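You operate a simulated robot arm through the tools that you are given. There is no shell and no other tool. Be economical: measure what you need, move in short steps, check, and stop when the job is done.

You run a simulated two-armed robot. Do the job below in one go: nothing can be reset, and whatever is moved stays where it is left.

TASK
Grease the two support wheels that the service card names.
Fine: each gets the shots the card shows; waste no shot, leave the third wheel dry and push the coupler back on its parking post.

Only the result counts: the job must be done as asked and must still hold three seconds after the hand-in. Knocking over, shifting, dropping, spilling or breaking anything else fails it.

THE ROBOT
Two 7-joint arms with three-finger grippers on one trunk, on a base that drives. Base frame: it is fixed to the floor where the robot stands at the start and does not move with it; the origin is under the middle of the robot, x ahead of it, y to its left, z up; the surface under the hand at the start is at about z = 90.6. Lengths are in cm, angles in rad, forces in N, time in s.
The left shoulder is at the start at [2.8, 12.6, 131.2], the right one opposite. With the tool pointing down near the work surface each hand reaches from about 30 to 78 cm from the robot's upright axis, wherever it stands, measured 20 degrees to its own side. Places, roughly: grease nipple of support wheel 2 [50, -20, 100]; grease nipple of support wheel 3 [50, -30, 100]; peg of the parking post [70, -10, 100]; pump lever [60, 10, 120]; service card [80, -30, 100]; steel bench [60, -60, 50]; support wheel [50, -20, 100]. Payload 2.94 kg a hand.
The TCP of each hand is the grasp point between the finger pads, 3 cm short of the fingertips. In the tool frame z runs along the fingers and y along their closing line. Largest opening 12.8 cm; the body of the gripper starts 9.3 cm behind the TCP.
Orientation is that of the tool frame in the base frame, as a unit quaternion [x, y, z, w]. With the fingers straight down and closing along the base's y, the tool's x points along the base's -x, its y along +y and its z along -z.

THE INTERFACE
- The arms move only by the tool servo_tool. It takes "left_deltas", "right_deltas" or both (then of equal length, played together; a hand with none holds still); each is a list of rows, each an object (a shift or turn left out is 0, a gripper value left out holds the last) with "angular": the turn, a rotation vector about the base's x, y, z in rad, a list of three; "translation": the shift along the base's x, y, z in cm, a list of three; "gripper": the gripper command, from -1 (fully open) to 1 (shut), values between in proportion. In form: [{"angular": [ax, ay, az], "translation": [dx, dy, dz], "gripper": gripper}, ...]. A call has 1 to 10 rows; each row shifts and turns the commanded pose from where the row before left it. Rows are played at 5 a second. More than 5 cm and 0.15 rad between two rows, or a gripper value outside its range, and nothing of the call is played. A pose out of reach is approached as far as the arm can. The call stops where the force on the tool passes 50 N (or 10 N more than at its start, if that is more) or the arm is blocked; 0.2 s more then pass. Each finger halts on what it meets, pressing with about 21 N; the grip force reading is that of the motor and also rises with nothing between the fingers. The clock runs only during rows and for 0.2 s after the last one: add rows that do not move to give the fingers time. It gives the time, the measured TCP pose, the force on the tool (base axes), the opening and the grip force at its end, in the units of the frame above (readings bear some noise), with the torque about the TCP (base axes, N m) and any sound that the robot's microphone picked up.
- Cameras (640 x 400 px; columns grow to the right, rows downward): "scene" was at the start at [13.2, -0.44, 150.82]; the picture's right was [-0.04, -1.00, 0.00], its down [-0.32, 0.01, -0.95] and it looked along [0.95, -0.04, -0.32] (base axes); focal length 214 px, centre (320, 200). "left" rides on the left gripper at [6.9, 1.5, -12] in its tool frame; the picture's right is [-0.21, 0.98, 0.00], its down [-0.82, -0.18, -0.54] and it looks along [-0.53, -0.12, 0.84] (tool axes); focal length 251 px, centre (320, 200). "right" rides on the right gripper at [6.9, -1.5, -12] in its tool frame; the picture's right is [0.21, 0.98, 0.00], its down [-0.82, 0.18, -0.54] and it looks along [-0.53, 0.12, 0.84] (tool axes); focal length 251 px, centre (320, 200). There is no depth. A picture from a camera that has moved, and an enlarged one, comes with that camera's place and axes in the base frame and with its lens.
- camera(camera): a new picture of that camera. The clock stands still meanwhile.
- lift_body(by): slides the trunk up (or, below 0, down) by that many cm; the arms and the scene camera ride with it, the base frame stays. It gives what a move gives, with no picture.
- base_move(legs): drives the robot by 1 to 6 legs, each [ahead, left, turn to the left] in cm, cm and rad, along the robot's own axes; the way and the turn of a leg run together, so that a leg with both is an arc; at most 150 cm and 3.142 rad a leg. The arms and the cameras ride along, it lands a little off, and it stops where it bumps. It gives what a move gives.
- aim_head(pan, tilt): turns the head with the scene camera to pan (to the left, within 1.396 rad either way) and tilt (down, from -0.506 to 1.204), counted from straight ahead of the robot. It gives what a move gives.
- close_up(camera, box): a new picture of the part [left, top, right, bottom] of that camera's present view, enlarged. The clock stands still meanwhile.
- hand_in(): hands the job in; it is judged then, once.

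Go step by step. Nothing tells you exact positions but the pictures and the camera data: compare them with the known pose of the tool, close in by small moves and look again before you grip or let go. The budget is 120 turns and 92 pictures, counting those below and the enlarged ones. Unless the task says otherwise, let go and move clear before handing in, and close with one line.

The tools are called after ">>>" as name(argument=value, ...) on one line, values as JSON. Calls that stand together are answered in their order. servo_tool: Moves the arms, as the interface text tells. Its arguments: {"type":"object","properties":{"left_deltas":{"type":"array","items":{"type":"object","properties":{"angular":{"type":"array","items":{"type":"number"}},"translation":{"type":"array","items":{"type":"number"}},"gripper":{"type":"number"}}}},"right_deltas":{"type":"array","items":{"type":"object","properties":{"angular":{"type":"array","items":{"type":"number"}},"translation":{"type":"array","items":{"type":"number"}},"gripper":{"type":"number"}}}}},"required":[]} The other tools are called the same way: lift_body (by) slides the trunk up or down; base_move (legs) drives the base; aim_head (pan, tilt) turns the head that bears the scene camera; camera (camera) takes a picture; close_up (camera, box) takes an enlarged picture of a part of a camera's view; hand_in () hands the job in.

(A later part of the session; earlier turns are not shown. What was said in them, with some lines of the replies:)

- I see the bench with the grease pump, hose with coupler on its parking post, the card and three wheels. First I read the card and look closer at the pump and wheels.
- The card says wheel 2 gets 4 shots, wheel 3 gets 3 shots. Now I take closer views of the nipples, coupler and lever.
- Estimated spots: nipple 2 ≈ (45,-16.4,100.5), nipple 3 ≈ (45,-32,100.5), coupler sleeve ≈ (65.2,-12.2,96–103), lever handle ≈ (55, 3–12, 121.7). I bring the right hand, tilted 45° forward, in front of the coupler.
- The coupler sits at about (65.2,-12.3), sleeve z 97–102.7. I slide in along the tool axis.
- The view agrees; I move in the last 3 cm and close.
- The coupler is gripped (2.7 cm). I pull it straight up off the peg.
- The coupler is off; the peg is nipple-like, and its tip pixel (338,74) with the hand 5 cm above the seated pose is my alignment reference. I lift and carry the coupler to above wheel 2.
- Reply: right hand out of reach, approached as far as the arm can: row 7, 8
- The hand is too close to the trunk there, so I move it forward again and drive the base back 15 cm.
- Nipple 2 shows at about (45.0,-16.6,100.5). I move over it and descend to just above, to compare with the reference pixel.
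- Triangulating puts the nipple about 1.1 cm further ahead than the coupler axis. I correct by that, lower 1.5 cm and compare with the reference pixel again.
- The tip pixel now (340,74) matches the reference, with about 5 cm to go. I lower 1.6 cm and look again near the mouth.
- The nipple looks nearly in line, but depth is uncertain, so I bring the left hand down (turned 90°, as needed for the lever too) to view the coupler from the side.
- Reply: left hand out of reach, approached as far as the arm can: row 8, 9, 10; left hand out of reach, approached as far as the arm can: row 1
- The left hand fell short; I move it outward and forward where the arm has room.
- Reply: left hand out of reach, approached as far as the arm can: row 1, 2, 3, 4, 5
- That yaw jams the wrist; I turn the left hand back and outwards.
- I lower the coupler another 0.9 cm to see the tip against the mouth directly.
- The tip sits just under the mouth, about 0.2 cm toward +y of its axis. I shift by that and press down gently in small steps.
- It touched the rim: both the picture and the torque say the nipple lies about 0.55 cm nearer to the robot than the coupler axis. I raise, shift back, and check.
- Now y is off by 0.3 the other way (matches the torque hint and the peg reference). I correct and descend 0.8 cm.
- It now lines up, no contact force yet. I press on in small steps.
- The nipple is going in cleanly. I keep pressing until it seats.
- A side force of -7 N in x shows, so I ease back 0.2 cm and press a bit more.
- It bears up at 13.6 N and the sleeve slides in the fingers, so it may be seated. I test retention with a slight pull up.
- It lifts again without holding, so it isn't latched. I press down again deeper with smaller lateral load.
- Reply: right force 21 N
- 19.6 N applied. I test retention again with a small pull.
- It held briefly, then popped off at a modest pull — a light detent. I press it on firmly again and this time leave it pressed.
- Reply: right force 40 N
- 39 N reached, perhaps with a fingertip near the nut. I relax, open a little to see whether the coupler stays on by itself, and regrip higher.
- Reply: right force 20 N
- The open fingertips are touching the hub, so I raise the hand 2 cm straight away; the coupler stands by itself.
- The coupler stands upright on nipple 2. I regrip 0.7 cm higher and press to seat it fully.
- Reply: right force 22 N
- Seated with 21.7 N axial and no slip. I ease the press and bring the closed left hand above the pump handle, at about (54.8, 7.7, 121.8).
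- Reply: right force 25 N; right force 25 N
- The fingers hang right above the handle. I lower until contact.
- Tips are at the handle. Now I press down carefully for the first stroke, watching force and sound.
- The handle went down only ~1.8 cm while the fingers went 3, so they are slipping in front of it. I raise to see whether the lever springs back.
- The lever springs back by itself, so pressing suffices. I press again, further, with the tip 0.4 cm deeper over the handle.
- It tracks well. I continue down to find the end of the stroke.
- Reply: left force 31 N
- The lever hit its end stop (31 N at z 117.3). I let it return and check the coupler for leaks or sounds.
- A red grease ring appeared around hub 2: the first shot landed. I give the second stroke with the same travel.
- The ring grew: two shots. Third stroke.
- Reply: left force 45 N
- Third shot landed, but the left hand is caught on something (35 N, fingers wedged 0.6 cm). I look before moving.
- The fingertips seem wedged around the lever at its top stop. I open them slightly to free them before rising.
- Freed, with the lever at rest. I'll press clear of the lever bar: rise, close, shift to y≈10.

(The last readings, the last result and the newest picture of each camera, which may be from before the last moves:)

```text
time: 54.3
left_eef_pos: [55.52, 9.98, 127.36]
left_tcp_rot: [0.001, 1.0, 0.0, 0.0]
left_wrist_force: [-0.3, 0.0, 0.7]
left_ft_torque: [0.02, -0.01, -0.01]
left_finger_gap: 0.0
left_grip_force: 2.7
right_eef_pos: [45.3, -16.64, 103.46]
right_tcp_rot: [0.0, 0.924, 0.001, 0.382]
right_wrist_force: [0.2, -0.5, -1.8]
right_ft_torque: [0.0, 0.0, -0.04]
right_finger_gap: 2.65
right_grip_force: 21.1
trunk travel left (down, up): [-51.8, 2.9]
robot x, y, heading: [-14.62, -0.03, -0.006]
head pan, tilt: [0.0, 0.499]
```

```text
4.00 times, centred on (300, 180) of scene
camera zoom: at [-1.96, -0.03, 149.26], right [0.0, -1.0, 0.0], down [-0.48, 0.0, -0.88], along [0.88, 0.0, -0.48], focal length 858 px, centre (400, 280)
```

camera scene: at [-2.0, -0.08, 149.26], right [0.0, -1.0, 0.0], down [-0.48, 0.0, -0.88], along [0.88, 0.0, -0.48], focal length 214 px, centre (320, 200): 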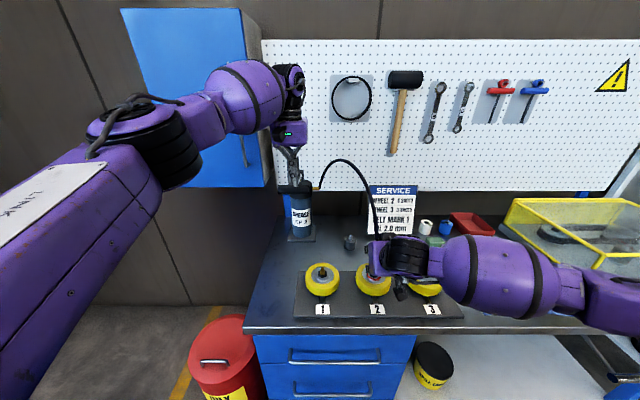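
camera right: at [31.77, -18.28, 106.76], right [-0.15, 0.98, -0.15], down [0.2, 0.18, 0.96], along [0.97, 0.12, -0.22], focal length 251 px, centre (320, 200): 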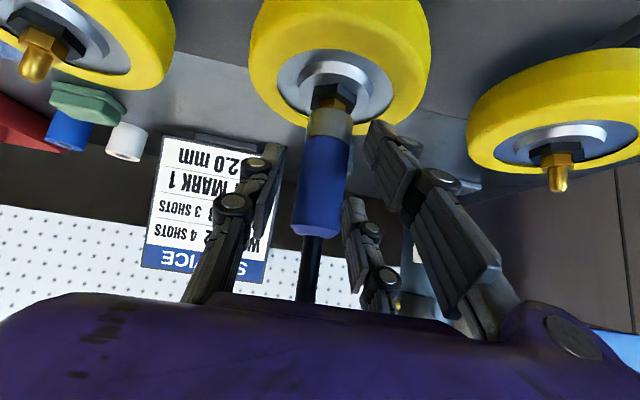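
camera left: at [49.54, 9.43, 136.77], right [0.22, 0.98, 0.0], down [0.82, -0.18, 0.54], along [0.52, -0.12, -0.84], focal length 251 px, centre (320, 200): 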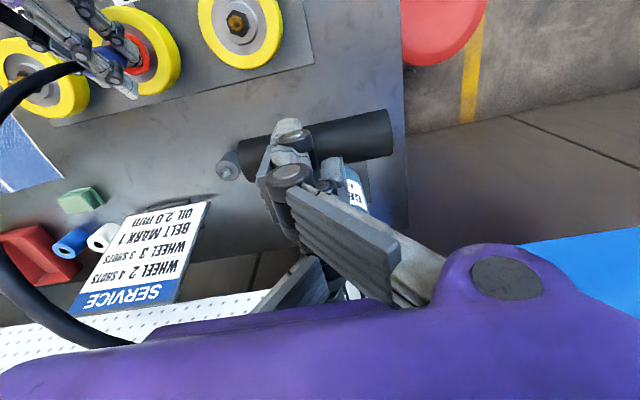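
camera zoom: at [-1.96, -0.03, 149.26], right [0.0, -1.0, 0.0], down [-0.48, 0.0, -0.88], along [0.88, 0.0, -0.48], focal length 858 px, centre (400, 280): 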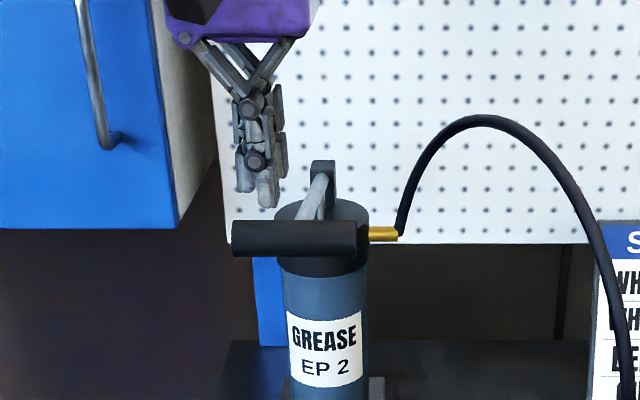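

Coupler still seated; I add a light down-press with the right hand and give the fourth stroke on the clear part of the handle.

>>> servo_tool(left_deltas=[{"translation": [0, 0, -1.5]}, {"translation": [0, 0, -2]}, {"translation": [0, 0, -2]}, {"translation": [0, 0, -1.8]}, {"translation": [0, 0, -1.5]}, {"translation": [0.1, 0, -1.2]}, {}], right_deltas=[{"translation": [0, 0, -0.3]}, {}, {}, {}, {}, {}, {}])

>>> close_up(camera="scene", box=[250, 130, 350, 230])

>>> close_up(camera="right", box=[260, 40, 420, 240])

```text
time: 55.9
left_eef_pos: [55.66, 9.8, 117.38]
left_tcp_rot: [0.0, 1.0, -0.001, 0.0]
left_wrist_force: [1.3, 1.3, 3.0]
left_ft_torque: [0.08, 0.05, -0.02]
left_finger_gap: 0.02
left_grip_force: 2.7
right_eef_pos: [45.34, -16.75, 103.32]
right_tcp_rot: [0.0, 0.924, 0.0, 0.383]
right_wrist_force: [1.2, 0.0, 5.0]
right_ft_torque: [0.01, -0.06, 0.03]
right_finger_gap: 2.61
right_grip_force: 20.8
trunk travel left (down, up): [-51.8, 2.9]
robot x, y, heading: [-15.28, -0.16, -0.004]
head pan, tilt: [0.0, 0.499]
```

```text
4.00 times, centred on (300, 180) of scene
camera zoom: at [-2.03, -0.05, 149.27], right [0.0, -1.0, 0.0], down [-0.48, 0.0, -0.88], along [0.88, 0.0, -0.48], focal length 858 px, centre (400, 280)
```

zoom: 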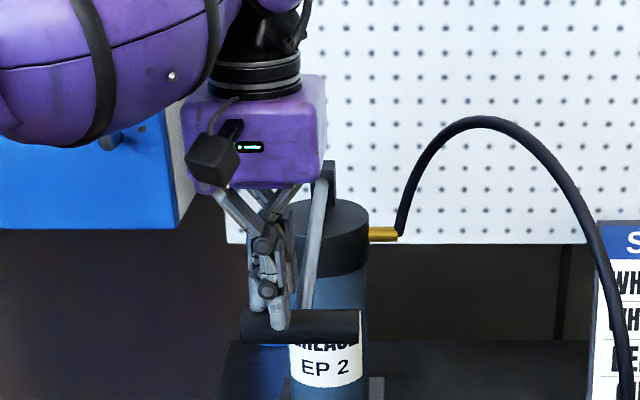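

```text
2.00 times, centred on (340, 140) of right
camera zoom: at [31.99, -18.14, 106.89], right [-0.15, 0.98, -0.15], down [0.2, 0.18, 0.96], along [0.97, 0.12, -0.22], focal length 503 px, centre (280, 320)
```

zoom: 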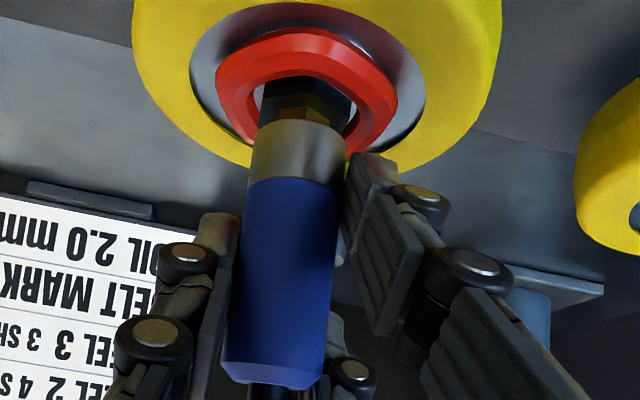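

Fourth shot landed. I let the lever return, then pull the coupler straight up 5 cm to get a reference view of nipple 2.

>>> servo_tool(left_deltas=[{"translation": [0, 0, 2]}, {"translation": [0, 0, 2]}, {"translation": [0, 0, 2]}, {"translation": [0, 0, 2]}, {"translation": [0, 0, 2.5]}, {}])

>>> servo_tool(right_deltas=[{"translation": [0, 0, 0.3]}, {"translation": [0, 0, 0.5]}, {"translation": [0, 0, 0.5]}, {"translation": [0, 0, 0.6]}, {"translation": [0, 0, 0.8]}, {"translation": [0, 0, 0.8]}, {"translation": [0, 0, 0.8]}, {"translation": [0, 0, 0.8]}, {}])

>>> close_up(camera="right", box=[240, 0, 440, 125])

```text
time: 57.3
left_eef_pos: [55.52, 10.08, 127.87]
left_tcp_rot: [0.001, 1.0, 0.0, -0.001]
left_wrist_force: [-0.6, 0.8, 0.4]
left_ft_torque: [-0.04, -0.04, -0.01]
left_finger_gap: 0.01
left_grip_force: 3.1
right_eef_pos: [45.2, -16.61, 103.29]
right_tcp_rot: [0.0, 0.924, 0.0, 0.383]
right_wrist_force: [0.7, -0.3, 8.6]
right_ft_torque: [0.01, -0.09, -0.02]
right_finger_gap: 2.65
right_grip_force: 21.4
trunk travel left (down, up): [-51.8, 2.9]
robot x, y, heading: [-15.05, 0.01, -0.002]
head pan, tilt: [0.0, 0.499]
```

```text
time: 59.3
left_eef_pos: [55.62, 10.04, 127.91]
left_tcp_rot: [0.001, 1.0, 0.0, -0.001]
left_wrist_force: [0.1, 0.8, 1.0]
left_ft_torque: [-0.02, 0.0, 0.03]
left_finger_gap: 0.02
left_grip_force: 2.9
right_eef_pos: [45.44, -16.65, 108.38]
right_tcp_rot: [0.0, 0.924, 0.0, 0.382]
right_wrist_force: [-0.5, -0.1, -2.0]
right_ft_torque: [-0.03, 0.03, -0.04]
right_finger_gap: 2.64
right_grip_force: 21.3
trunk travel left (down, up): [-51.8, 2.9]
robot x, y, heading: [-15.03, -0.22, -0.0]
head pan, tilt: [0.0, 0.499]
```

```text
3.20 times, centred on (340, 62) of right
camera zoom: at [32.11, -18.24, 111.95], right [-0.15, 0.98, -0.15], down [0.2, 0.18, 0.96], along [0.97, 0.12, -0.22], focal length 805 px, centre (256, 640)
```

zoom: 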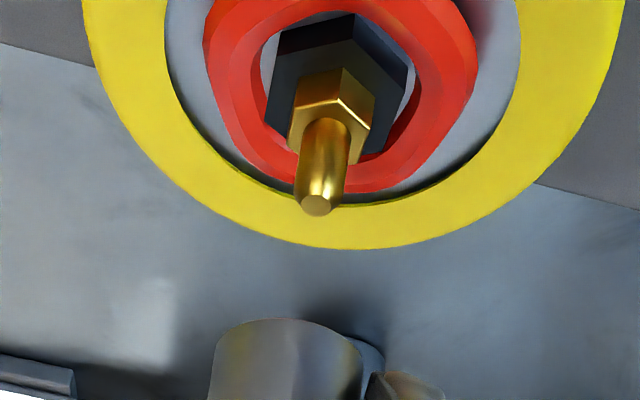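

Reference: nipple tip at (316,207). I move sideways 15.5 cm to wheel 3 and compare.

>>> servo_tool(right_deltas=[{"translation": [0, -3.1, 0]}, {"translation": [0, -3.1, 0]}, {"translation": [0, -3.1, 0]}, {"translation": [0, -3.1, 0]}, {"translation": [0, -3.1, 0]}, {}, {}])

>>> close_up(camera="right", box=[240, 0, 440, 125])

```text
time: 60.9
left_eef_pos: [55.65, 10.04, 127.87]
left_tcp_rot: [0.0, 1.0, -0.001, 0.0]
left_wrist_force: [-1.2, -0.7, -0.8]
left_ft_torque: [0.0, 0.06, 0.01]
left_finger_gap: 0.01
left_grip_force: 2.3
right_eef_pos: [45.22, -32.29, 108.13]
right_tcp_rot: [0.0, 0.924, 0.0, 0.383]
right_wrist_force: [-0.4, 0.0, -1.3]
right_ft_torque: [0.02, -0.01, 0.01]
right_finger_gap: 2.66
right_grip_force: 21.4
trunk travel left (down, up): [-51.8, 2.9]
robot x, y, heading: [-15.05, 0.23, -0.001]
head pan, tilt: [0.0, 0.499]
```

```text
3.20 times, centred on (340, 62) of right
camera zoom: at [31.94, -33.84, 111.89], right [-0.15, 0.98, -0.15], down [0.2, 0.18, 0.96], along [0.97, 0.12, -0.22], focal length 805 px, centre (256, 640)
```

zoom: 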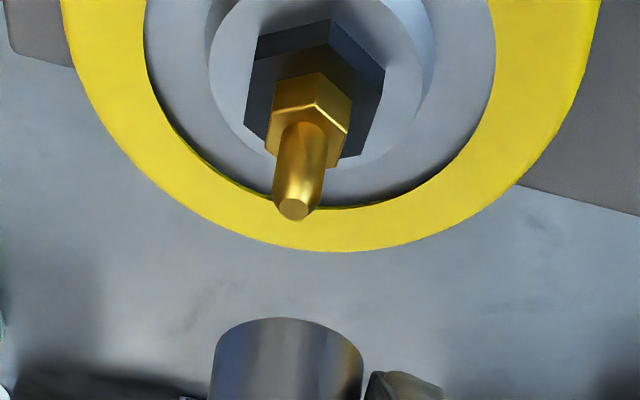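

Need about (+0.15,-0.43) cm. I correct and descend 2.4 cm, then look.

>>> servo_tool(right_deltas=[{"translation": [0.15, -0.43, 0]}, {"translation": [0, 0, -0.8]}, {"translation": [0, 0, -0.8]}, {"translation": [0, 0, -0.8]}, {}])

>>> close_up(camera="right", box=[280, 50, 400, 125])

```text
time: 62.1
left_eef_pos: [55.62, 9.91, 127.87]
left_tcp_rot: [0.001, 1.0, -0.001, 0.001]
left_wrist_force: [-0.3, -0.3, -0.9]
left_ft_torque: [0.04, 0.0, 0.04]
left_finger_gap: 0.01
left_grip_force: 3.1
right_eef_pos: [45.42, -32.6, 105.86]
right_tcp_rot: [0.001, 0.924, 0.0, 0.383]
right_wrist_force: [-0.4, 0.2, -2.4]
right_ft_torque: [0.03, 0.04, -0.02]
right_finger_gap: 2.64
right_grip_force: 20.8
trunk travel left (down, up): [-51.8, 2.9]
robot x, y, heading: [-14.68, 0.21, -0.0]
head pan, tilt: [0.0, 0.499]
```

```text
5.33 times, centred on (340, 88) of right
camera zoom: at [32.14, -34.08, 109.48], right [-0.15, 0.98, -0.15], down [0.2, 0.18, 0.96], along [0.97, 0.12, -0.22], focal length 1341 px, centre (213, 800)
```

zoom: 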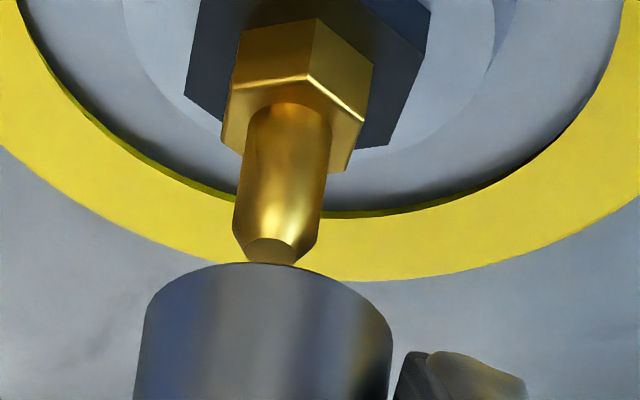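

Aligned within 0.1 cm. I go down onto the nipple in small steps.

>>> servo_tool(right_deltas=[{"translation": [0, -0.08, -0.4]}, {"translation": [0, 0, -0.4]}, {"translation": [0, 0, -0.3]}, {"translation": [0, 0, -0.3]}, {}])

>>> close_up(camera="right", box=[280, 50, 400, 125])

```text
time: 63.3
left_eef_pos: [55.52, 9.98, 127.84]
left_tcp_rot: [0.001, 1.0, -0.001, 0.0]
left_wrist_force: [-0.7, 0.3, 0.7]
left_ft_torque: [0.03, 0.01, -0.02]
left_finger_gap: 0.0
left_grip_force: 3.5
right_eef_pos: [45.34, -32.59, 104.54]
right_tcp_rot: [0.0, 0.924, 0.0, 0.382]
right_wrist_force: [-0.2, 0.1, -1.0]
right_ft_torque: [0.02, -0.02, -0.02]
right_finger_gap: 2.64
right_grip_force: 21.2
trunk travel left (down, up): [-51.8, 2.9]
robot x, y, heading: [-15.23, 0.32, -0.002]
head pan, tilt: [0.0, 0.499]
```

```text
5.33 times, centred on (340, 88) of right
camera zoom: at [32.14, -34.19, 108.09], right [-0.15, 0.98, -0.15], down [0.2, 0.18, 0.96], along [0.97, 0.12, -0.22], focal length 1341 px, centre (213, 800)
```

zoom: 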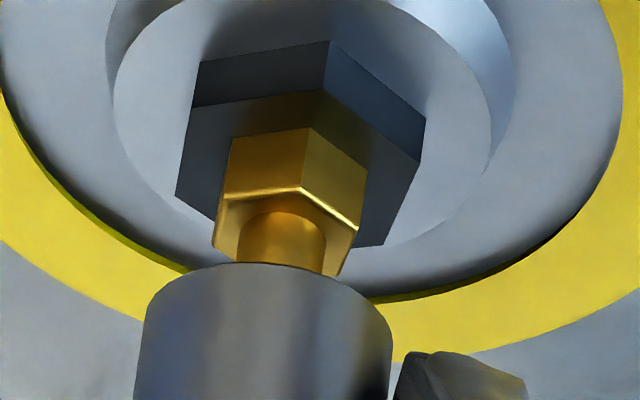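

Entering freely with no force. I press on to seat it with about 20 N.

>>> servo_tool(right_deltas=[{"translation": [0, 0, -0.4]}, {"translation": [0, 0, -0.4]}, {"translation": [0, 0, -0.3]}, {"translation": [0, 0, -0.2]}, {}])

```text
time: 64.5
left_eef_pos: [55.59, 9.98, 127.88]
left_tcp_rot: [0.002, 1.0, -0.001, 0.0]
left_wrist_force: [-0.6, 0.2, 0.2]
left_ft_torque: [-0.02, -0.03, -0.03]
left_finger_gap: 0.0
left_grip_force: 3.0
right_eef_pos: [45.54, -32.65, 103.27]
right_tcp_rot: [0.0, 0.924, 0.0, 0.383]
right_wrist_force: [-1.5, 1.7, 4.1]
right_ft_torque: [0.09, -0.01, -0.02]
right_finger_gap: 2.65
right_grip_force: 21.2
trunk travel left (down, up): [-51.8, 2.9]
robot x, y, heading: [-15.24, 0.09, -0.001]
head pan, tilt: [0.0, 0.499]
```

>>> servo_tool(right_deltas=[{"translation": [0, 0, -0.3]}, {"translation": [0, 0, -0.3]}, {}])

>>> close_up(camera="right", box=[260, 40, 420, 240])

```text
time: 65.3
left_eef_pos: [55.45, 10.07, 127.86]
left_tcp_rot: [0.001, 1.0, 0.0, 0.0]
left_wrist_force: [-1.3, 0.4, 0.3]
left_ft_torque: [0.03, 0.02, -0.03]
left_finger_gap: 0.0
left_grip_force: 2.8
right_eef_pos: [45.54, -32.7, 102.82]
right_tcp_rot: [0.0, 0.923, 0.0, 0.384]
right_wrist_force: [0.9, -0.5, 13.4]
right_ft_torque: [-0.04, -0.18, 0.01]
right_finger_gap: 2.69
right_grip_force: 21.3
trunk travel left (down, up): [-51.8, 2.9]
robot x, y, heading: [-15.03, -0.35, 0.001]
head pan, tilt: [0.0, 0.499]
```

```text
2.00 times, centred on (340, 140) of right
camera zoom: at [32.14, -34.2, 106.36], right [-0.15, 0.98, -0.15], down [0.2, 0.18, 0.96], along [0.97, 0.12, -0.22], focal length 503 px, centre (280, 320)
```

zoom: 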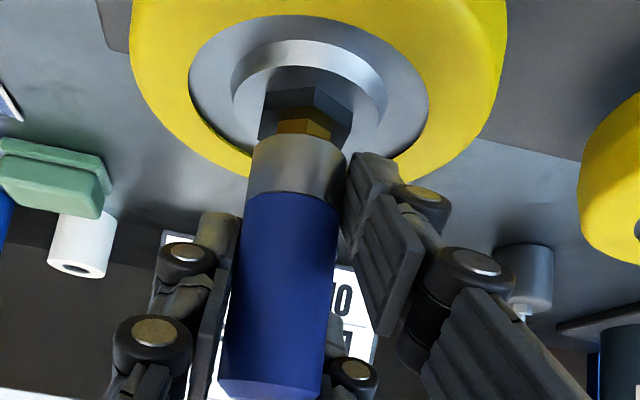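

Similar seating to wheel 2; one more press to reach about 20 N.

>>> servo_tool(right_deltas=[{"translation": [0, 0, -0.3]}, {"translation": [0, 0, -0.2]}, {}])

>>> close_up(camera="right", box=[260, 40, 420, 240])

```text
time: 66.1
left_eef_pos: [55.49, 10.09, 127.94]
left_tcp_rot: [0.001, 1.0, -0.001, 0.0]
left_wrist_force: [0.3, 0.1, -0.3]
left_ft_torque: [0.02, 0.0, -0.01]
left_finger_gap: 0.0
left_grip_force: 3.1
right_eef_pos: [45.49, -32.78, 102.28]
right_tcp_rot: [0.0, 0.924, -0.001, 0.383]
right_wrist_force: [2.4, -1.8, 14.3]
right_ft_torque: [-0.05, -0.13, 0.03]
right_finger_gap: 2.63
right_grip_force: 21.2
trunk travel left (down, up): [-51.8, 2.9]
robot x, y, heading: [-15.05, -0.05, 0.002]
head pan, tilt: [0.0, 0.499]
```

```text
2.00 times, centred on (340, 140) of right
camera zoom: at [32.09, -34.18, 105.86], right [-0.15, 0.98, -0.15], down [0.2, 0.18, 0.96], along [0.97, 0.12, -0.22], focal length 503 px, centre (280, 320)
```

zoom: 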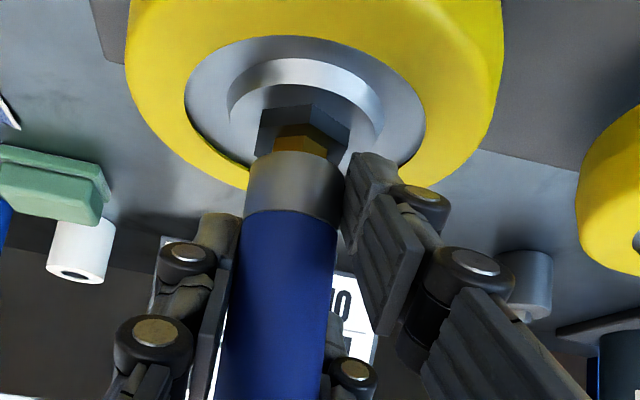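

It has bottomed out. I regrip 1.5 cm higher for fingertip clearance and press once more.

>>> servo_tool(right_deltas=[{"translation": [0, 0, 0.2], "gripper": 0.3}, {}, {"translation": [0, 0, 0.7]}, {"translation": [0, 0, 0.8]}, {"gripper": 1}, {}, {}, {"translation": [0, 0, -0.3]}, {"translation": [0, 0, -0.3]}, {}])

>>> close_up(camera="right", box=[260, 40, 420, 240])

```text
time: 68.3
left_eef_pos: [55.48, 10.07, 127.98]
left_tcp_rot: [0.0, 1.0, -0.002, 0.001]
left_wrist_force: [0.5, -0.5, 0.1]
left_ft_torque: [-0.03, 0.02, 0.0]
left_finger_gap: 0.02
left_grip_force: 3.2
right_eef_pos: [45.44, -32.35, 103.38]
right_tcp_rot: [-0.001, 0.923, 0.0, 0.385]
right_wrist_force: [-0.6, 3.9, 14.7]
right_ft_torque: [0.16, -0.04, 0.0]
right_finger_gap: 2.58
right_grip_force: 20.5
trunk travel left (down, up): [-51.8, 2.9]
robot x, y, heading: [-14.8, 0.2, 0.005]
head pan, tilt: [0.0, 0.499]
```

```text
2.00 times, centred on (340, 140) of right
camera zoom: at [32.14, -34.02, 107.03], right [-0.15, 0.98, -0.15], down [0.19, 0.18, 0.96], along [0.97, 0.12, -0.22], focal length 503 px, centre (280, 320)
```

zoom: 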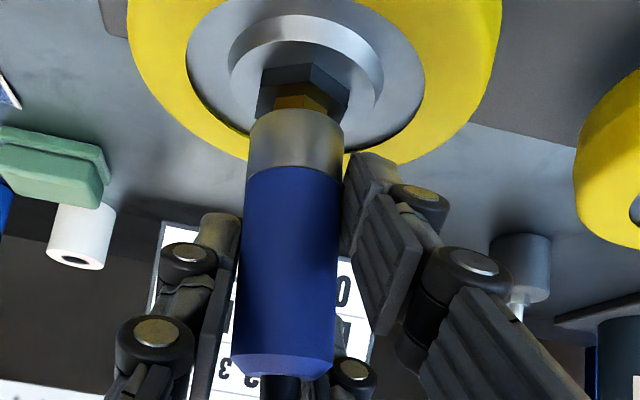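

Seated and held. First stroke for wheel 3.

>>> servo_tool(left_deltas=[{"translation": [0, 0, -2]}, {"translation": [0, 0, -2]}, {"translation": [0, 0, -2]}, {"translation": [0, 0, -1.8]}, {"translation": [0, 0, -1.5]}, {"translation": [0.1, 0, -1.2]}, {}])

>>> close_up(camera="right", box=[260, 40, 420, 240])

```text
time: 69.9
left_eef_pos: [55.65, 10.02, 117.49]
left_tcp_rot: [0.0, 1.0, -0.001, 0.001]
left_wrist_force: [-1.6, -0.8, 3.5]
left_ft_torque: [0.04, 0.11, 0.03]
left_finger_gap: 0.0
left_grip_force: 3.4
right_eef_pos: [45.45, -32.42, 103.28]
right_tcp_rot: [0.0, 0.923, -0.001, 0.384]
right_wrist_force: [6.6, 5.1, 19.3]
right_ft_torque: [0.22, -0.5, 0.02]
right_finger_gap: 2.55
right_grip_force: 20.6
trunk travel left (down, up): [-51.8, 2.9]
robot x, y, heading: [-14.86, 0.0, -0.002]
head pan, tilt: [0.0, 0.499]
```

```text
2.00 times, centred on (340, 140) of right
camera zoom: at [32.1, -34.04, 106.98], right [-0.15, 0.98, -0.15], down [0.2, 0.18, 0.96], along [0.97, 0.12, -0.22], focal length 503 px, centre (280, 320)
```

zoom: 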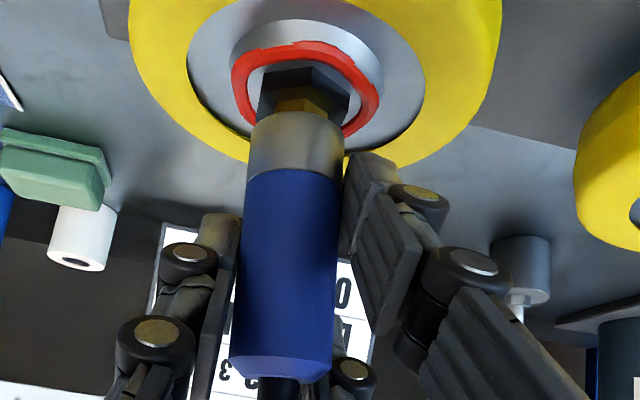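

One shot on wheel 3. I let the lever up.

>>> servo_tool(left_deltas=[{"translation": [-0.1, 0, 2]}, {"translation": [0, 0, 2]}, {"translation": [0, 0, 2]}, {"translation": [0, 0, 2]}, {"translation": [0, 0, 2.4]}, {}])

>>> servo_tool(left_deltas=[{"translation": [0, 0, -2]}, {"translation": [0, 0, -2]}, {"translation": [0, 0, -2]}, {"translation": [0, 0, -1.8]}, {"translation": [0, 0, -1.5]}, {"translation": [0.1, 0, -1.2]}, {}])

>>> close_up(camera="right", box=[260, 40, 420, 240])

```text
time: 71.3
left_eef_pos: [55.42, 10.02, 127.68]
left_tcp_rot: [0.002, 1.0, 0.0, 0.0]
left_wrist_force: [0.0, 0.5, -0.1]
left_ft_torque: [0.01, 0.05, 0.0]
left_finger_gap: 0.02
left_grip_force: 3.5
right_eef_pos: [45.42, -32.49, 103.28]
right_tcp_rot: [-0.001, 0.923, 0.0, 0.385]
right_wrist_force: [4.2, 5.1, 17.0]
right_ft_torque: [0.07, -0.13, 0.0]
right_finger_gap: 2.6
right_grip_force: 21.1
trunk travel left (down, up): [-51.8, 2.9]
robot x, y, heading: [-15.04, -0.3, 0.001]
head pan, tilt: [0.0, 0.499]
```

```text
time: 72.9
left_eef_pos: [55.49, 9.97, 117.32]
left_tcp_rot: [0.0, 1.0, -0.001, 0.002]
left_wrist_force: [-1.7, 0.2, 7.7]
left_ft_torque: [0.1, 0.08, 0.01]
left_finger_gap: 0.01
left_grip_force: 3.2
right_eef_pos: [45.43, -32.49, 103.27]
right_tcp_rot: [0.001, 0.924, 0.0, 0.384]
right_wrist_force: [5.7, 4.7, 10.7]
right_ft_torque: [0.13, -0.28, -0.02]
right_finger_gap: 2.58
right_grip_force: 20.6
trunk travel left (down, up): [-51.8, 2.9]
robot x, y, heading: [-14.61, -0.13, 0.001]
head pan, tilt: [0.0, 0.499]
```

```text
2.00 times, centred on (340, 140) of right
camera zoom: at [32.07, -34.08, 106.88], right [-0.15, 0.98, -0.15], down [0.2, 0.18, 0.96], along [0.97, 0.12, -0.22], focal length 503 px, centre (280, 320)
```

zoom: 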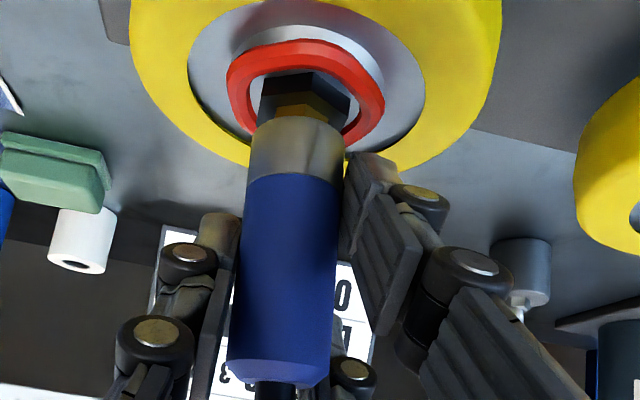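

Two shots on wheel 3. Now the third and last.

>>> servo_tool(left_deltas=[{"translation": [-0.1, 0, 2]}, {"translation": [0, 0, 2]}, {"translation": [0, 0, 2]}, {"translation": [0, 0, 2]}, {"translation": [0, 0, 2.4]}, {}])

>>> servo_tool(left_deltas=[{"translation": [0, 0, -2]}, {"translation": [0, 0, -2]}, {"translation": [0, 0, -2]}, {"translation": [0, 0, -1.8]}, {"translation": [0, 0, -1.5]}, {"translation": [0.1, 0, -1.2]}, {}])

>>> close_up(camera="right", box=[260, 40, 420, 240])

>>> servo_tool(left_deltas=[{"translation": [-0.1, 0, 2]}, {"translation": [0, 0, 2]}, {"translation": [0, 0, 2]}, {"translation": [0, 0, 2]}, {"translation": [0, 0, 3]}, {"translation": [-2, 0, 3]}, {"translation": [-4, 1, 2]}, {"translation": [-4, 1, 0]}, {}])

```text
time: 74.3
left_eef_pos: [55.45, 10.0, 127.74]
left_tcp_rot: [0.001, 1.0, -0.001, 0.001]
left_wrist_force: [0.2, 0.5, 0.1]
left_ft_torque: [-0.02, 0.02, 0.03]
left_finger_gap: 0.0
left_grip_force: 2.9
right_eef_pos: [45.35, -32.54, 103.35]
right_tcp_rot: [0.0, 0.924, -0.001, 0.384]
right_wrist_force: [-0.1, 2.4, 13.9]
right_ft_torque: [0.09, 0.03, 0.03]
right_finger_gap: 2.59
right_grip_force: 20.6
trunk travel left (down, up): [-51.8, 2.9]
robot x, y, heading: [-14.92, -0.23, 0.004]
head pan, tilt: [0.0, 0.499]
```

```text
time: 75.9
left_eef_pos: [55.46, 9.93, 117.28]
left_tcp_rot: [0.0, 1.0, -0.001, 0.001]
left_wrist_force: [-3.5, 0.5, 12.3]
left_ft_torque: [0.13, 0.11, 0.07]
left_finger_gap: 0.0
left_grip_force: 2.6
right_eef_pos: [45.32, -32.46, 103.25]
right_tcp_rot: [0.0, 0.924, 0.0, 0.382]
right_wrist_force: [5.8, 4.5, 4.2]
right_ft_torque: [0.2, -0.25, 0.0]
right_finger_gap: 2.59
right_grip_force: 20.7
trunk travel left (down, up): [-51.8, 2.9]
robot x, y, heading: [-15.32, -0.12, -0.004]
head pan, tilt: [0.0, 0.499]
```

```text
2.00 times, centred on (340, 140) of right
camera zoom: at [32.07, -34.09, 106.87], right [-0.15, 0.98, -0.15], down [0.2, 0.18, 0.96], along [0.97, 0.12, -0.22], focal length 503 px, centre (280, 320)
```

zoom: 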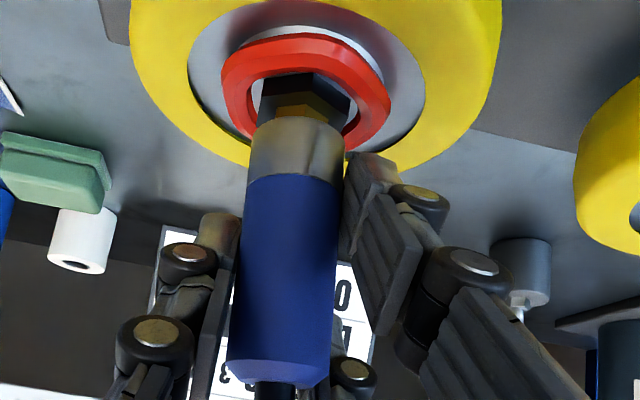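

```text
time: 77.9
left_eef_pos: [45.36, 11.73, 133.16]
left_tcp_rot: [0.0, 1.0, -0.001, 0.0]
left_wrist_force: [0.5, -0.8, 0.6]
left_ft_torque: [0.01, -0.01, 0.0]
left_finger_gap: 0.01
left_grip_force: 2.8
right_eef_pos: [45.51, -32.5, 103.16]
right_tcp_rot: [0.0, 0.924, -0.001, 0.383]
right_wrist_force: [-0.5, 3.7, 9.5]
right_ft_torque: [0.14, 0.08, 0.05]
right_finger_gap: 2.58
right_grip_force: 20.9
trunk travel left (down, up): [-51.8, 2.9]
robot x, y, heading: [-14.98, 0.27, 0.002]
head pan, tilt: [0.0, 0.499]
```

Wheel 3 now shows three shots. I pull the coupler straight up and take a reference view of where the tip appears.

>>> servo_tool(right_deltas=[{"translation": [0, 0, 0.3]}, {"translation": [0, 0, 0.5]}, {"translation": [0, 0, 0.5]}, {"translation": [0, 0, 0.6]}, {"translation": [0, 0, 0.8]}, {"translation": [0, 0, 0.8]}, {"translation": [0, 0, 0.8]}, {"translation": [0, 0, 0.8]}, {}])

>>> close_up(camera="right", box=[240, 0, 440, 125])

```text
time: 79.9
left_eef_pos: [45.65, 11.63, 132.99]
left_tcp_rot: [0.001, 1.0, -0.001, -0.001]
left_wrist_force: [0.0, 0.0, -0.2]
left_ft_torque: [-0.02, 0.0, -0.01]
left_finger_gap: 0.0
left_grip_force: 3.2
right_eef_pos: [45.57, -32.5, 108.23]
right_tcp_rot: [0.0, 0.924, 0.001, 0.382]
right_wrist_force: [0.0, 0.4, -0.2]
right_ft_torque: [0.03, 0.02, 0.0]
right_finger_gap: 2.58
right_grip_force: 21.4
trunk travel left (down, up): [-51.8, 2.9]
robot x, y, heading: [-15.27, 0.13, 0.001]
head pan, tilt: [0.0, 0.499]
```

```text
3.20 times, centred on (340, 62) of right
camera zoom: at [32.2, -34.15, 111.88], right [-0.15, 0.98, -0.15], down [0.2, 0.18, 0.96], along [0.97, 0.12, -0.22], focal length 805 px, centre (256, 640)
```

zoom: 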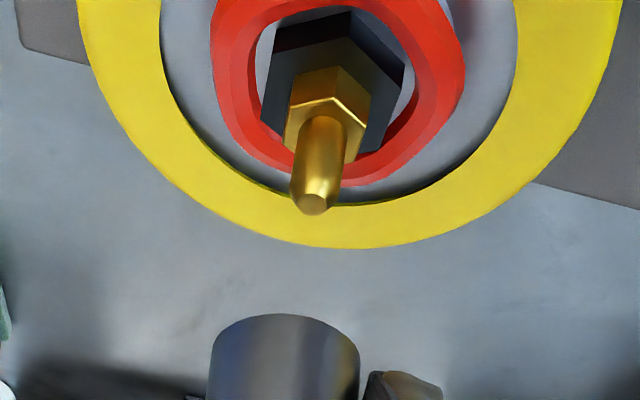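

Reference tip at (313,206), 5 cm above seat. I carry the coupler at height toward y≈-12, then drive the base forward for reach.

>>> servo_tool(right_deltas=[{"translation": [0, 2, 2]}, {"translation": [0, 3.1, 2]}, {"translation": [0, 3.1, 0]}, {"translation": [0, 3.1, 0]}, {"translation": [0, 3.1, 0]}, {"translation": [0, 3.1, 0]}, {"translation": [0, 2.8, 0]}, {}], left_deltas=[{"translation": [-3, 0, 3]}, {"translation": [-3, 0, 3]}, {"translation": [-3, 0, 0]}, {}, {}, {}, {}, {}])

>>> base_move(legs=[[13, 0, 0]])

```text
time: 81.7
left_eef_pos: [36.71, 11.8, 139.02]
left_tcp_rot: [0.001, 1.0, 0.0, 0.0]
left_wrist_force: [-0.2, -0.2, 0.5]
left_ft_torque: [0.02, -0.02, 0.0]
left_finger_gap: 0.0
left_grip_force: 2.6
right_eef_pos: [45.39, -12.26, 112.24]
right_tcp_rot: [0.0, 0.924, 0.0, 0.382]
right_wrist_force: [0.2, 0.1, -0.7]
right_ft_torque: [0.02, 0.0, 0.01]
right_finger_gap: 2.6
right_grip_force: 20.8
trunk travel left (down, up): [-51.8, 2.9]
robot x, y, heading: [-14.82, -0.21, -0.003]
head pan, tilt: [0.0, 0.499]
```

```text
time: 83.0
left_eef_pos: [49.46, 11.81, 139.27]
left_tcp_rot: [0.001, 1.0, -0.001, 0.0]
left_wrist_force: [-1.0, -0.1, 0.2]
left_ft_torque: [0.04, -0.05, 0.01]
left_finger_gap: 0.03
left_grip_force: 2.8
right_eef_pos: [58.33, -12.35, 112.28]
right_tcp_rot: [0.0, 0.923, 0.0, 0.384]
right_wrist_force: [0.0, 0.8, -0.1]
right_ft_torque: [0.01, 0.03, 0.02]
right_finger_gap: 2.6
right_grip_force: 21.0
trunk travel left (down, up): [-51.8, 2.9]
robot x, y, heading: [-1.92, 0.08, -0.0]
head pan, tilt: [0.0, 0.499]
```

Now I move over the peg to the matching height (TCP ≈ 65.6,-12.2,105.35) and compare.

>>> servo_tool(right_deltas=[{"translation": [2.4, 0.05, 0]}, {"translation": [2.4, 0.05, 0]}, {"translation": [2.4, 0.05, -1]}, {"translation": [0, 0, -2]}, {"translation": [0, 0, -2]}, {"translation": [0, 0, -1.9]}, {}, {}])

>>> close_up(camera="right", box=[240, 0, 440, 125])

```text
time: 84.8
left_eef_pos: [49.79, 11.8, 139.07]
left_tcp_rot: [0.0, 1.0, -0.001, 0.0]
left_wrist_force: [0.4, 0.5, -0.2]
left_ft_torque: [0.0, -0.02, 0.01]
left_finger_gap: 0.0
left_grip_force: 2.5
right_eef_pos: [65.69, -12.16, 105.2]
right_tcp_rot: [0.001, 0.924, -0.001, 0.383]
right_wrist_force: [0.0, -0.9, -1.9]
right_ft_torque: [-0.01, 0.01, 0.01]
right_finger_gap: 2.61
right_grip_force: 20.8
trunk travel left (down, up): [-51.8, 2.9]
robot x, y, heading: [-1.6, -0.12, -0.005]
head pan, tilt: [0.0, 0.499]
```

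```text
3.20 times, centred on (340, 62) of right
camera zoom: at [52.47, -13.79, 108.92], right [-0.15, 0.98, -0.15], down [0.2, 0.18, 0.96], along [0.97, 0.12, -0.22], focal length 805 px, centre (256, 640)
```

zoom: 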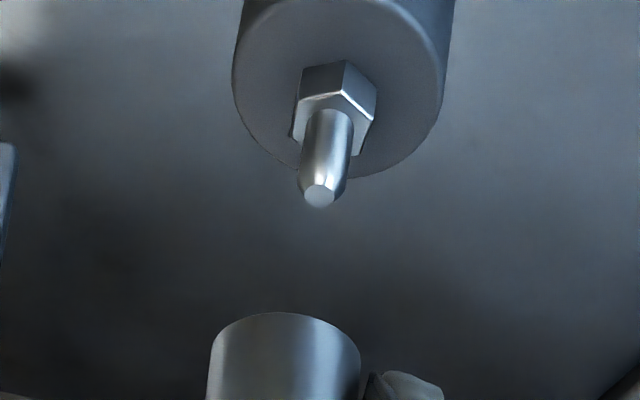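

Close: shift about (-0.2,+0.06), then descend 2.4 cm and check.

>>> servo_tool(right_deltas=[{"translation": [-0.2, 0.06, 0]}, {"translation": [0, 0, -0.8]}, {"translation": [0, 0, -0.8]}, {"translation": [0, 0, -0.8]}, {}, {}])

>>> close_up(camera="right", box=[280, 50, 400, 125])

```text
time: 86.2
left_eef_pos: [49.68, 11.85, 139.12]
left_tcp_rot: [0.001, 1.0, 0.0, 0.0]
left_wrist_force: [-0.3, 0.4, 0.6]
left_ft_torque: [-0.02, -0.05, -0.02]
left_finger_gap: 0.0
left_grip_force: 2.6
right_eef_pos: [65.46, -12.22, 102.86]
right_tcp_rot: [0.0, 0.924, 0.0, 0.383]
right_wrist_force: [-0.2, -0.2, -1.7]
right_ft_torque: [0.0, 0.01, -0.02]
right_finger_gap: 2.58
right_grip_force: 21.2
trunk travel left (down, up): [-51.8, 2.9]
robot x, y, heading: [-2.24, -0.2, -0.004]
head pan, tilt: [0.0, 0.499]
```

```text
5.33 times, centred on (340, 88) of right
camera zoom: at [52.21, -13.69, 106.61], right [-0.15, 0.98, -0.15], down [0.2, 0.18, 0.96], along [0.97, 0.12, -0.22], focal length 1341 px, centre (213, 800)
```

zoom: 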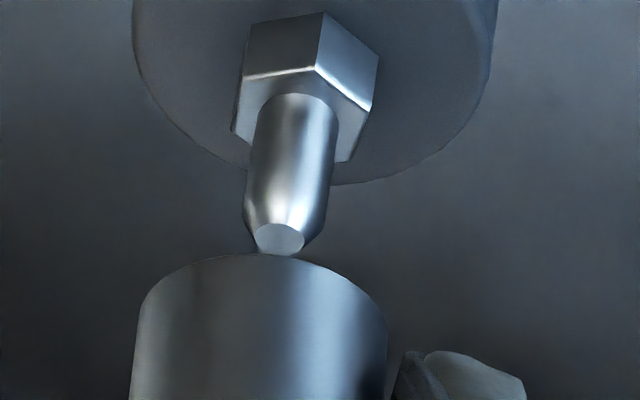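

Aligned. I go on down in small steps.

>>> servo_tool(right_deltas=[{"translation": [0, 0, -0.4]}, {"translation": [0, 0, -0.4]}, {"translation": [0, 0, -0.4]}, {}])

>>> servo_tool(right_deltas=[{"translation": [0, 0, -0.4]}, {"translation": [0, 0, -0.4]}, {"translation": [0, 0, -0.3]}, {}])

>>> close_up(camera="right", box=[260, 40, 420, 240])

```text
time: 87.2
left_eef_pos: [49.82, 11.78, 139.09]
left_tcp_rot: [0.001, 1.0, 0.0, 0.0]
left_wrist_force: [0.6, 0.2, -0.5]
left_ft_torque: [-0.01, 0.01, 0.01]
left_finger_gap: 0.01
left_grip_force: 2.3
right_eef_pos: [65.58, -12.27, 101.64]
right_tcp_rot: [0.001, 0.924, 0.0, 0.383]
right_wrist_force: [0.1, -0.5, -0.6]
right_ft_torque: [0.0, -0.01, 0.03]
right_finger_gap: 2.58
right_grip_force: 21.0
trunk travel left (down, up): [-51.8, 2.9]
robot x, y, heading: [-1.96, -0.06, -0.003]
head pan, tilt: [0.0, 0.499]
```

```text
time: 88.2
left_eef_pos: [49.9, 11.84, 139.01]
left_tcp_rot: [0.0, 1.0, -0.001, 0.0]
left_wrist_force: [0.4, -0.2, 0.0]
left_ft_torque: [0.04, -0.02, -0.01]
left_finger_gap: 0.01
left_grip_force: 2.7
right_eef_pos: [65.64, -12.17, 100.61]
right_tcp_rot: [0.002, 0.924, -0.001, 0.383]
right_wrist_force: [6.8, -0.5, 0.5]
right_ft_torque: [-0.05, -0.34, -0.02]
right_finger_gap: 2.58
right_grip_force: 21.4
trunk travel left (down, up): [-51.8, 2.9]
robot x, y, heading: [-2.03, 0.12, -0.004]
head pan, tilt: [0.0, 0.499]
```

```text
2.00 times, centred on (340, 140) of right
camera zoom: at [52.32, -13.77, 104.17], right [-0.15, 0.98, -0.15], down [0.2, 0.18, 0.96], along [0.97, 0.11, -0.22], focal length 503 px, centre (280, 320)
```

zoom: 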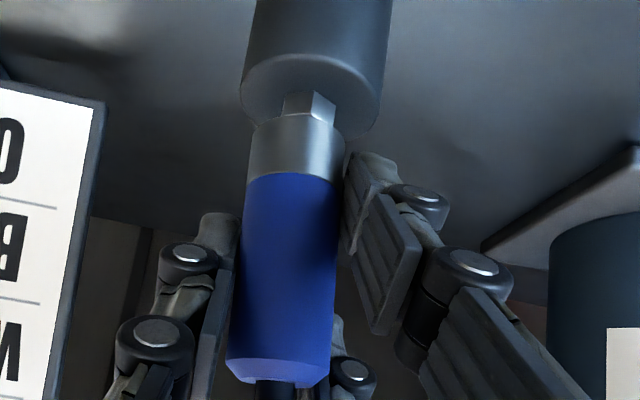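

Nearly in; I ease 0.15 cm forward to relieve the side force and press it home.

>>> servo_tool(right_deltas=[{"translation": [0.15, 0, 0]}, {"translation": [0, 0, -0.3]}, {"translation": [0, 0, -0.3]}, {"translation": [0, 0, -0.2]}, {}])

>>> close_up(camera="right", box=[260, 40, 420, 240])

```text
time: 89.4
left_eef_pos: [49.61, 11.87, 139.25]
left_tcp_rot: [0.0, 1.0, -0.002, 0.0]
left_wrist_force: [-0.7, 0.0, -0.3]
left_ft_torque: [-0.02, 0.01, 0.02]
left_finger_gap: 0.01
left_grip_force: 3.2
right_eef_pos: [65.74, -11.96, 99.96]
right_tcp_rot: [0.0, 0.923, 0.001, 0.385]
right_wrist_force: [6.0, -0.6, 7.6]
right_ft_torque: [0.02, -0.25, 0.02]
right_finger_gap: 2.58
right_grip_force: 21.1
trunk travel left (down, up): [-51.8, 2.9]
robot x, y, heading: [-2.0, -0.29, -0.002]
head pan, tilt: [0.0, 0.499]
```

```text
2.00 times, centred on (340, 140) of right
camera zoom: at [52.39, -13.68, 103.52], right [-0.15, 0.98, -0.15], down [0.2, 0.18, 0.96], along [0.97, 0.12, -0.22], focal length 503 px, centre (280, 320)
```

zoom: 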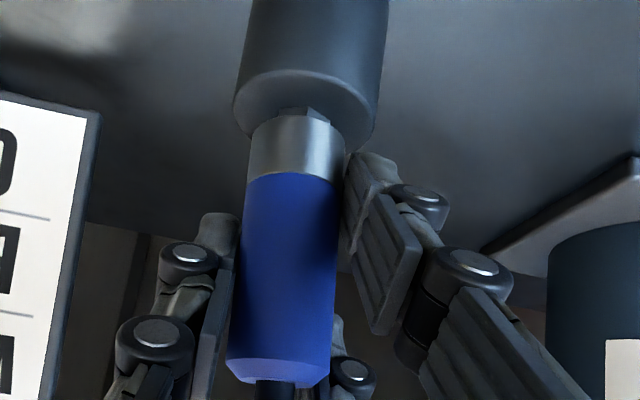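

Slightly more to go; I press further.

>>> servo_tool(right_deltas=[{"translation": [0.1, -0.05, -0.2]}, {"translation": [0, 0, -0.3]}, {"translation": [0, 0, -0.2]}, {}])

>>> close_up(camera="right", box=[260, 40, 420, 240])

```text
time: 90.4
left_eef_pos: [49.65, 11.88, 139.01]
left_tcp_rot: [0.001, 1.0, 0.0, 0.001]
left_wrist_force: [-1.3, 0.6, 0.1]
left_ft_torque: [0.01, 0.0, -0.01]
left_finger_gap: 0.0
left_grip_force: 3.2
right_eef_pos: [65.6, -12.21, 98.96]
right_tcp_rot: [0.001, 0.924, 0.0, 0.383]
right_wrist_force: [1.6, -0.6, 10.9]
right_ft_torque: [0.06, -0.1, 0.0]
right_finger_gap: 2.64
right_grip_force: 21.5
trunk travel left (down, up): [-51.8, 2.9]
robot x, y, heading: [-2.31, 0.01, -0.001]
head pan, tilt: [0.0, 0.499]
```

```text
2.00 times, centred on (340, 140) of right
camera zoom: at [52.33, -13.74, 102.65], right [-0.15, 0.98, -0.15], down [0.2, 0.18, 0.96], along [0.97, 0.12, -0.22], focal length 503 px, centre (280, 320)
```

zoom: 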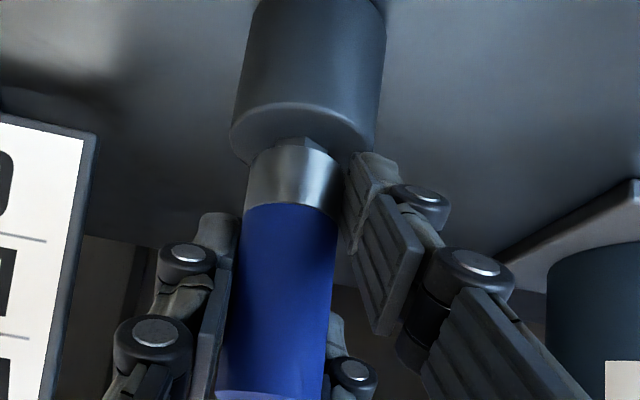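

The sleeve boundary now sits at the same height as when first parked, and the press bottoms out. I open and withdraw along the tool axis.

>>> servo_tool(right_deltas=[{"translation": [0, 0, 0.3]}, {"gripper": 0.4}, {"gripper": 0}, {"gripper": -0.6}, {"gripper": -1}, {}, {"translation": [-1.5, 0, 1.5]}, {"translation": [-2.5, 0, 2.5]}, {"translation": [-3, 0, 3]}, {}])

>>> camera(camera="right")

```text
time: 92.6
left_eef_pos: [49.8, 11.78, 139.06]
left_tcp_rot: [0.001, 1.0, -0.001, -0.001]
left_wrist_force: [0.3, 0.2, -0.2]
left_ft_torque: [0.0, 0.03, 0.0]
left_finger_gap: 0.01
left_grip_force: 3.1
right_eef_pos: [58.68, -12.19, 106.33]
right_tcp_rot: [0.001, 0.924, -0.001, 0.383]
right_wrist_force: [-0.4, 0.2, 0.9]
right_ft_torque: [0.02, 0.0, 0.02]
right_finger_gap: 12.77
right_grip_force: 0.0
trunk travel left (down, up): [-51.8, 2.9]
robot x, y, heading: [-1.87, 0.2, -0.004]
head pan, tilt: [0.0, 0.499]
```

```text
7 pictures are left
camera right: at [45.43, -13.69, 110.06], right [-0.15, 0.98, -0.15], down [0.2, 0.18, 0.96], along [0.97, 0.11, -0.22], focal length 251 px, centre (320, 200)
```

right: 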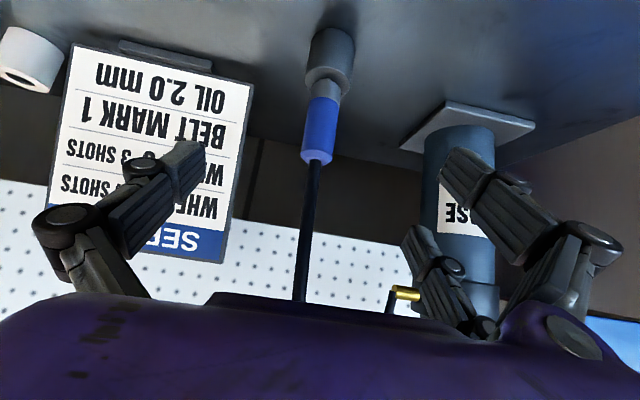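

The coupler stands on its post. I withdraw both hands clear and take a final overall look.

>>> servo_tool(right_deltas=[{"translation": [-2, 0, 4]}, {"translation": [-2, -1, 4]}, {"translation": [-2, -1, 4]}, {"translation": [-1, -1, 4]}, {"translation": [0, -1, 4]}, {}], left_deltas=[{"translation": [-2, 0, 2]}, {"translation": [-2, 0, 2]}, {"translation": [-2, 0, 2]}, {"translation": [-2, 0, 1]}, {}, {}])

>>> aim_head(pan=-0.1, tilt=0.8)

>>> camera(camera="scene")

>>> close_up(camera="right", box=[200, 0, 480, 220])

```text
time: 94.0
left_eef_pos: [41.85, 11.76, 146.06]
left_tcp_rot: [0.0, 1.0, -0.001, 0.0]
left_wrist_force: [0.7, 0.1, 0.4]
left_ft_torque: [-0.01, 0.0, -0.05]
left_finger_gap: 0.0
left_grip_force: 3.1
right_eef_pos: [51.79, -16.13, 126.44]
right_tcp_rot: [0.0, 0.924, 0.001, 0.383]
right_wrist_force: [-0.2, 0.3, 0.3]
right_ft_torque: [-0.03, 0.0, 0.01]
right_finger_gap: 12.79
right_grip_force: 0.1
trunk travel left (down, up): [-51.8, 2.9]
robot x, y, heading: [-2.14, 0.37, -0.004]
head pan, tilt: [0.0, 0.499]
```

```text
time: 94.8
left_eef_pos: [41.83, 11.69, 146.05]
left_tcp_rot: [0.001, 1.0, -0.001, 0.0]
left_wrist_force: [-0.1, -0.6, 0.0]
left_ft_torque: [-0.02, -0.01, 0.01]
left_finger_gap: 0.01
left_grip_force: 2.9
right_eef_pos: [51.81, -16.21, 126.33]
right_tcp_rot: [0.0, 0.924, 0.0, 0.383]
right_wrist_force: [-0.6, -0.2, -0.8]
right_ft_torque: [-0.02, -0.03, -0.01]
right_finger_gap: 12.77
right_grip_force: 0.0
trunk travel left (down, up): [-51.8, 2.9]
robot x, y, heading: [-2.25, -0.28, -0.003]
head pan, tilt: [-0.099, 0.799]
```

```text
6 pictures are left
camera scene: at [10.02, -0.88, 146.67], right [-0.1, -0.99, 0.0], down [-0.71, 0.07, -0.7], along [0.69, -0.07, -0.72], focal length 214 px, centre (320, 200)
```

scene: 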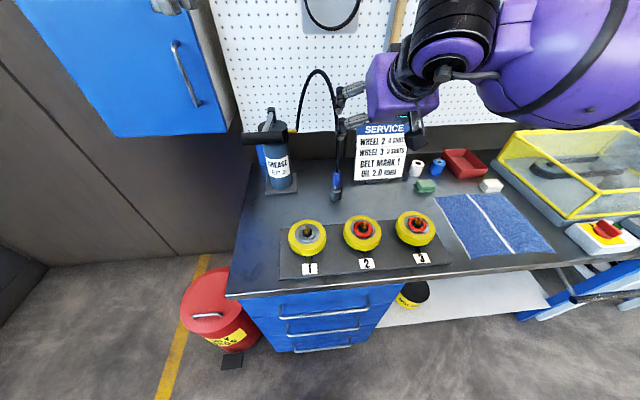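

```text
1.82 times, centred on (340, 110) of right
camera zoom: at [38.4, -17.69, 130.0], right [-0.15, 0.98, -0.15], down [0.2, 0.18, 0.96], along [0.97, 0.12, -0.22], focal length 457 px, centre (284, 364)
```

zoom: 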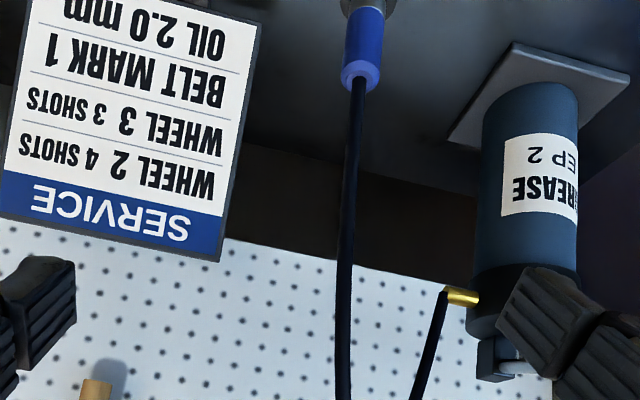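

Wheels 2 and 3 are greased, wheel 1 is dry. One zoom to confirm the coupler seat, with the right hand moved further off the hose.

>>> servo_tool(right_deltas=[{"translation": [-3, -2, 3]}, {"translation": [-3, -3, 3]}, {"translation": [-2, -3, 3]}, {}, {}])

>>> close_up(camera="scene", box=[230, 100, 360, 220])

>>> close_up(camera="scene", box=[270, 200, 450, 290])

```text
refused: row 2 steps farther than a row can; nothing moved
```

```text
3.33 times, centred on (295, 160) of scene
camera zoom: at [10.02, -0.88, 146.67], right [-0.1, -0.99, 0.0], down [-0.71, 0.07, -0.7], along [0.69, -0.07, -0.72], focal length 715 px, centre (403, 333)
```

zoom: 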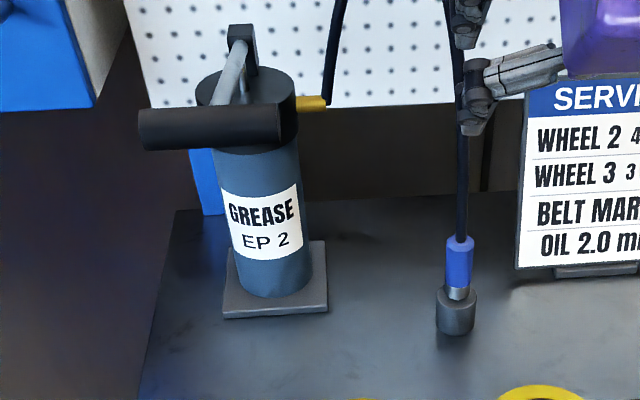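

```text
3.56 times, centred on (360, 245) of scene
camera zoom: at [10.02, -0.88, 146.67], right [-0.1, -0.99, 0.0], down [-0.71, 0.07, -0.7], along [0.69, -0.07, -0.72], focal length 763 px, centre (178, 40)
```

zoom: 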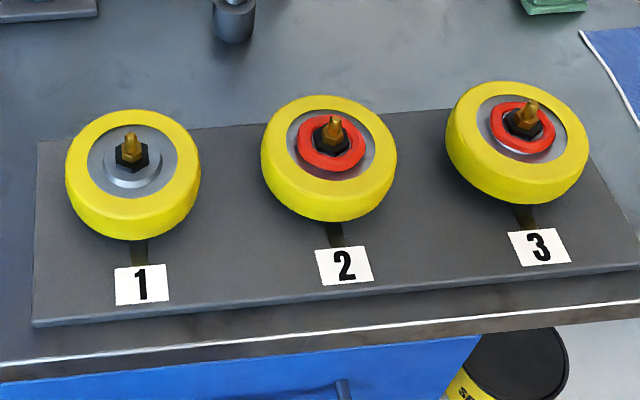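

The coupler sits as it did at the start. I move the right hand clear, then hand in.

>>> servo_tool(right_deltas=[{"translation": [-3, -1, 3]}, {"translation": [-3, -1, 3]}, {"translation": [-2, -2, 3]}, {}, {}])

>>> hand_in()

```text
time: 96.0
left_eef_pos: [41.82, 11.82, 146.04]
left_tcp_rot: [0.001, 1.0, -0.001, 0.0]
left_wrist_force: [0.0, 0.0, -0.3]
left_ft_torque: [0.0, 0.03, 0.0]
left_finger_gap: 0.0
left_grip_force: 3.1
right_eef_pos: [43.68, -20.45, 135.66]
right_tcp_rot: [0.0, 0.924, 0.0, 0.383]
right_wrist_force: [-0.2, 0.5, -0.1]
right_ft_torque: [-0.01, 0.02, 0.03]
right_finger_gap: 12.85
right_grip_force: 0.0
trunk travel left (down, up): [-51.8, 2.9]
robot x, y, heading: [-2.02, -0.16, -0.005]
head pan, tilt: [-0.099, 0.799]
```

```text
The job is handed in.
```

The job is handed in: wheel 2 got 4 shots and wheel 3 got 3, counted from the grease ring growing at each full stroke; wheel 1 is dry, the coupler is back on its post, and both hands are clear.
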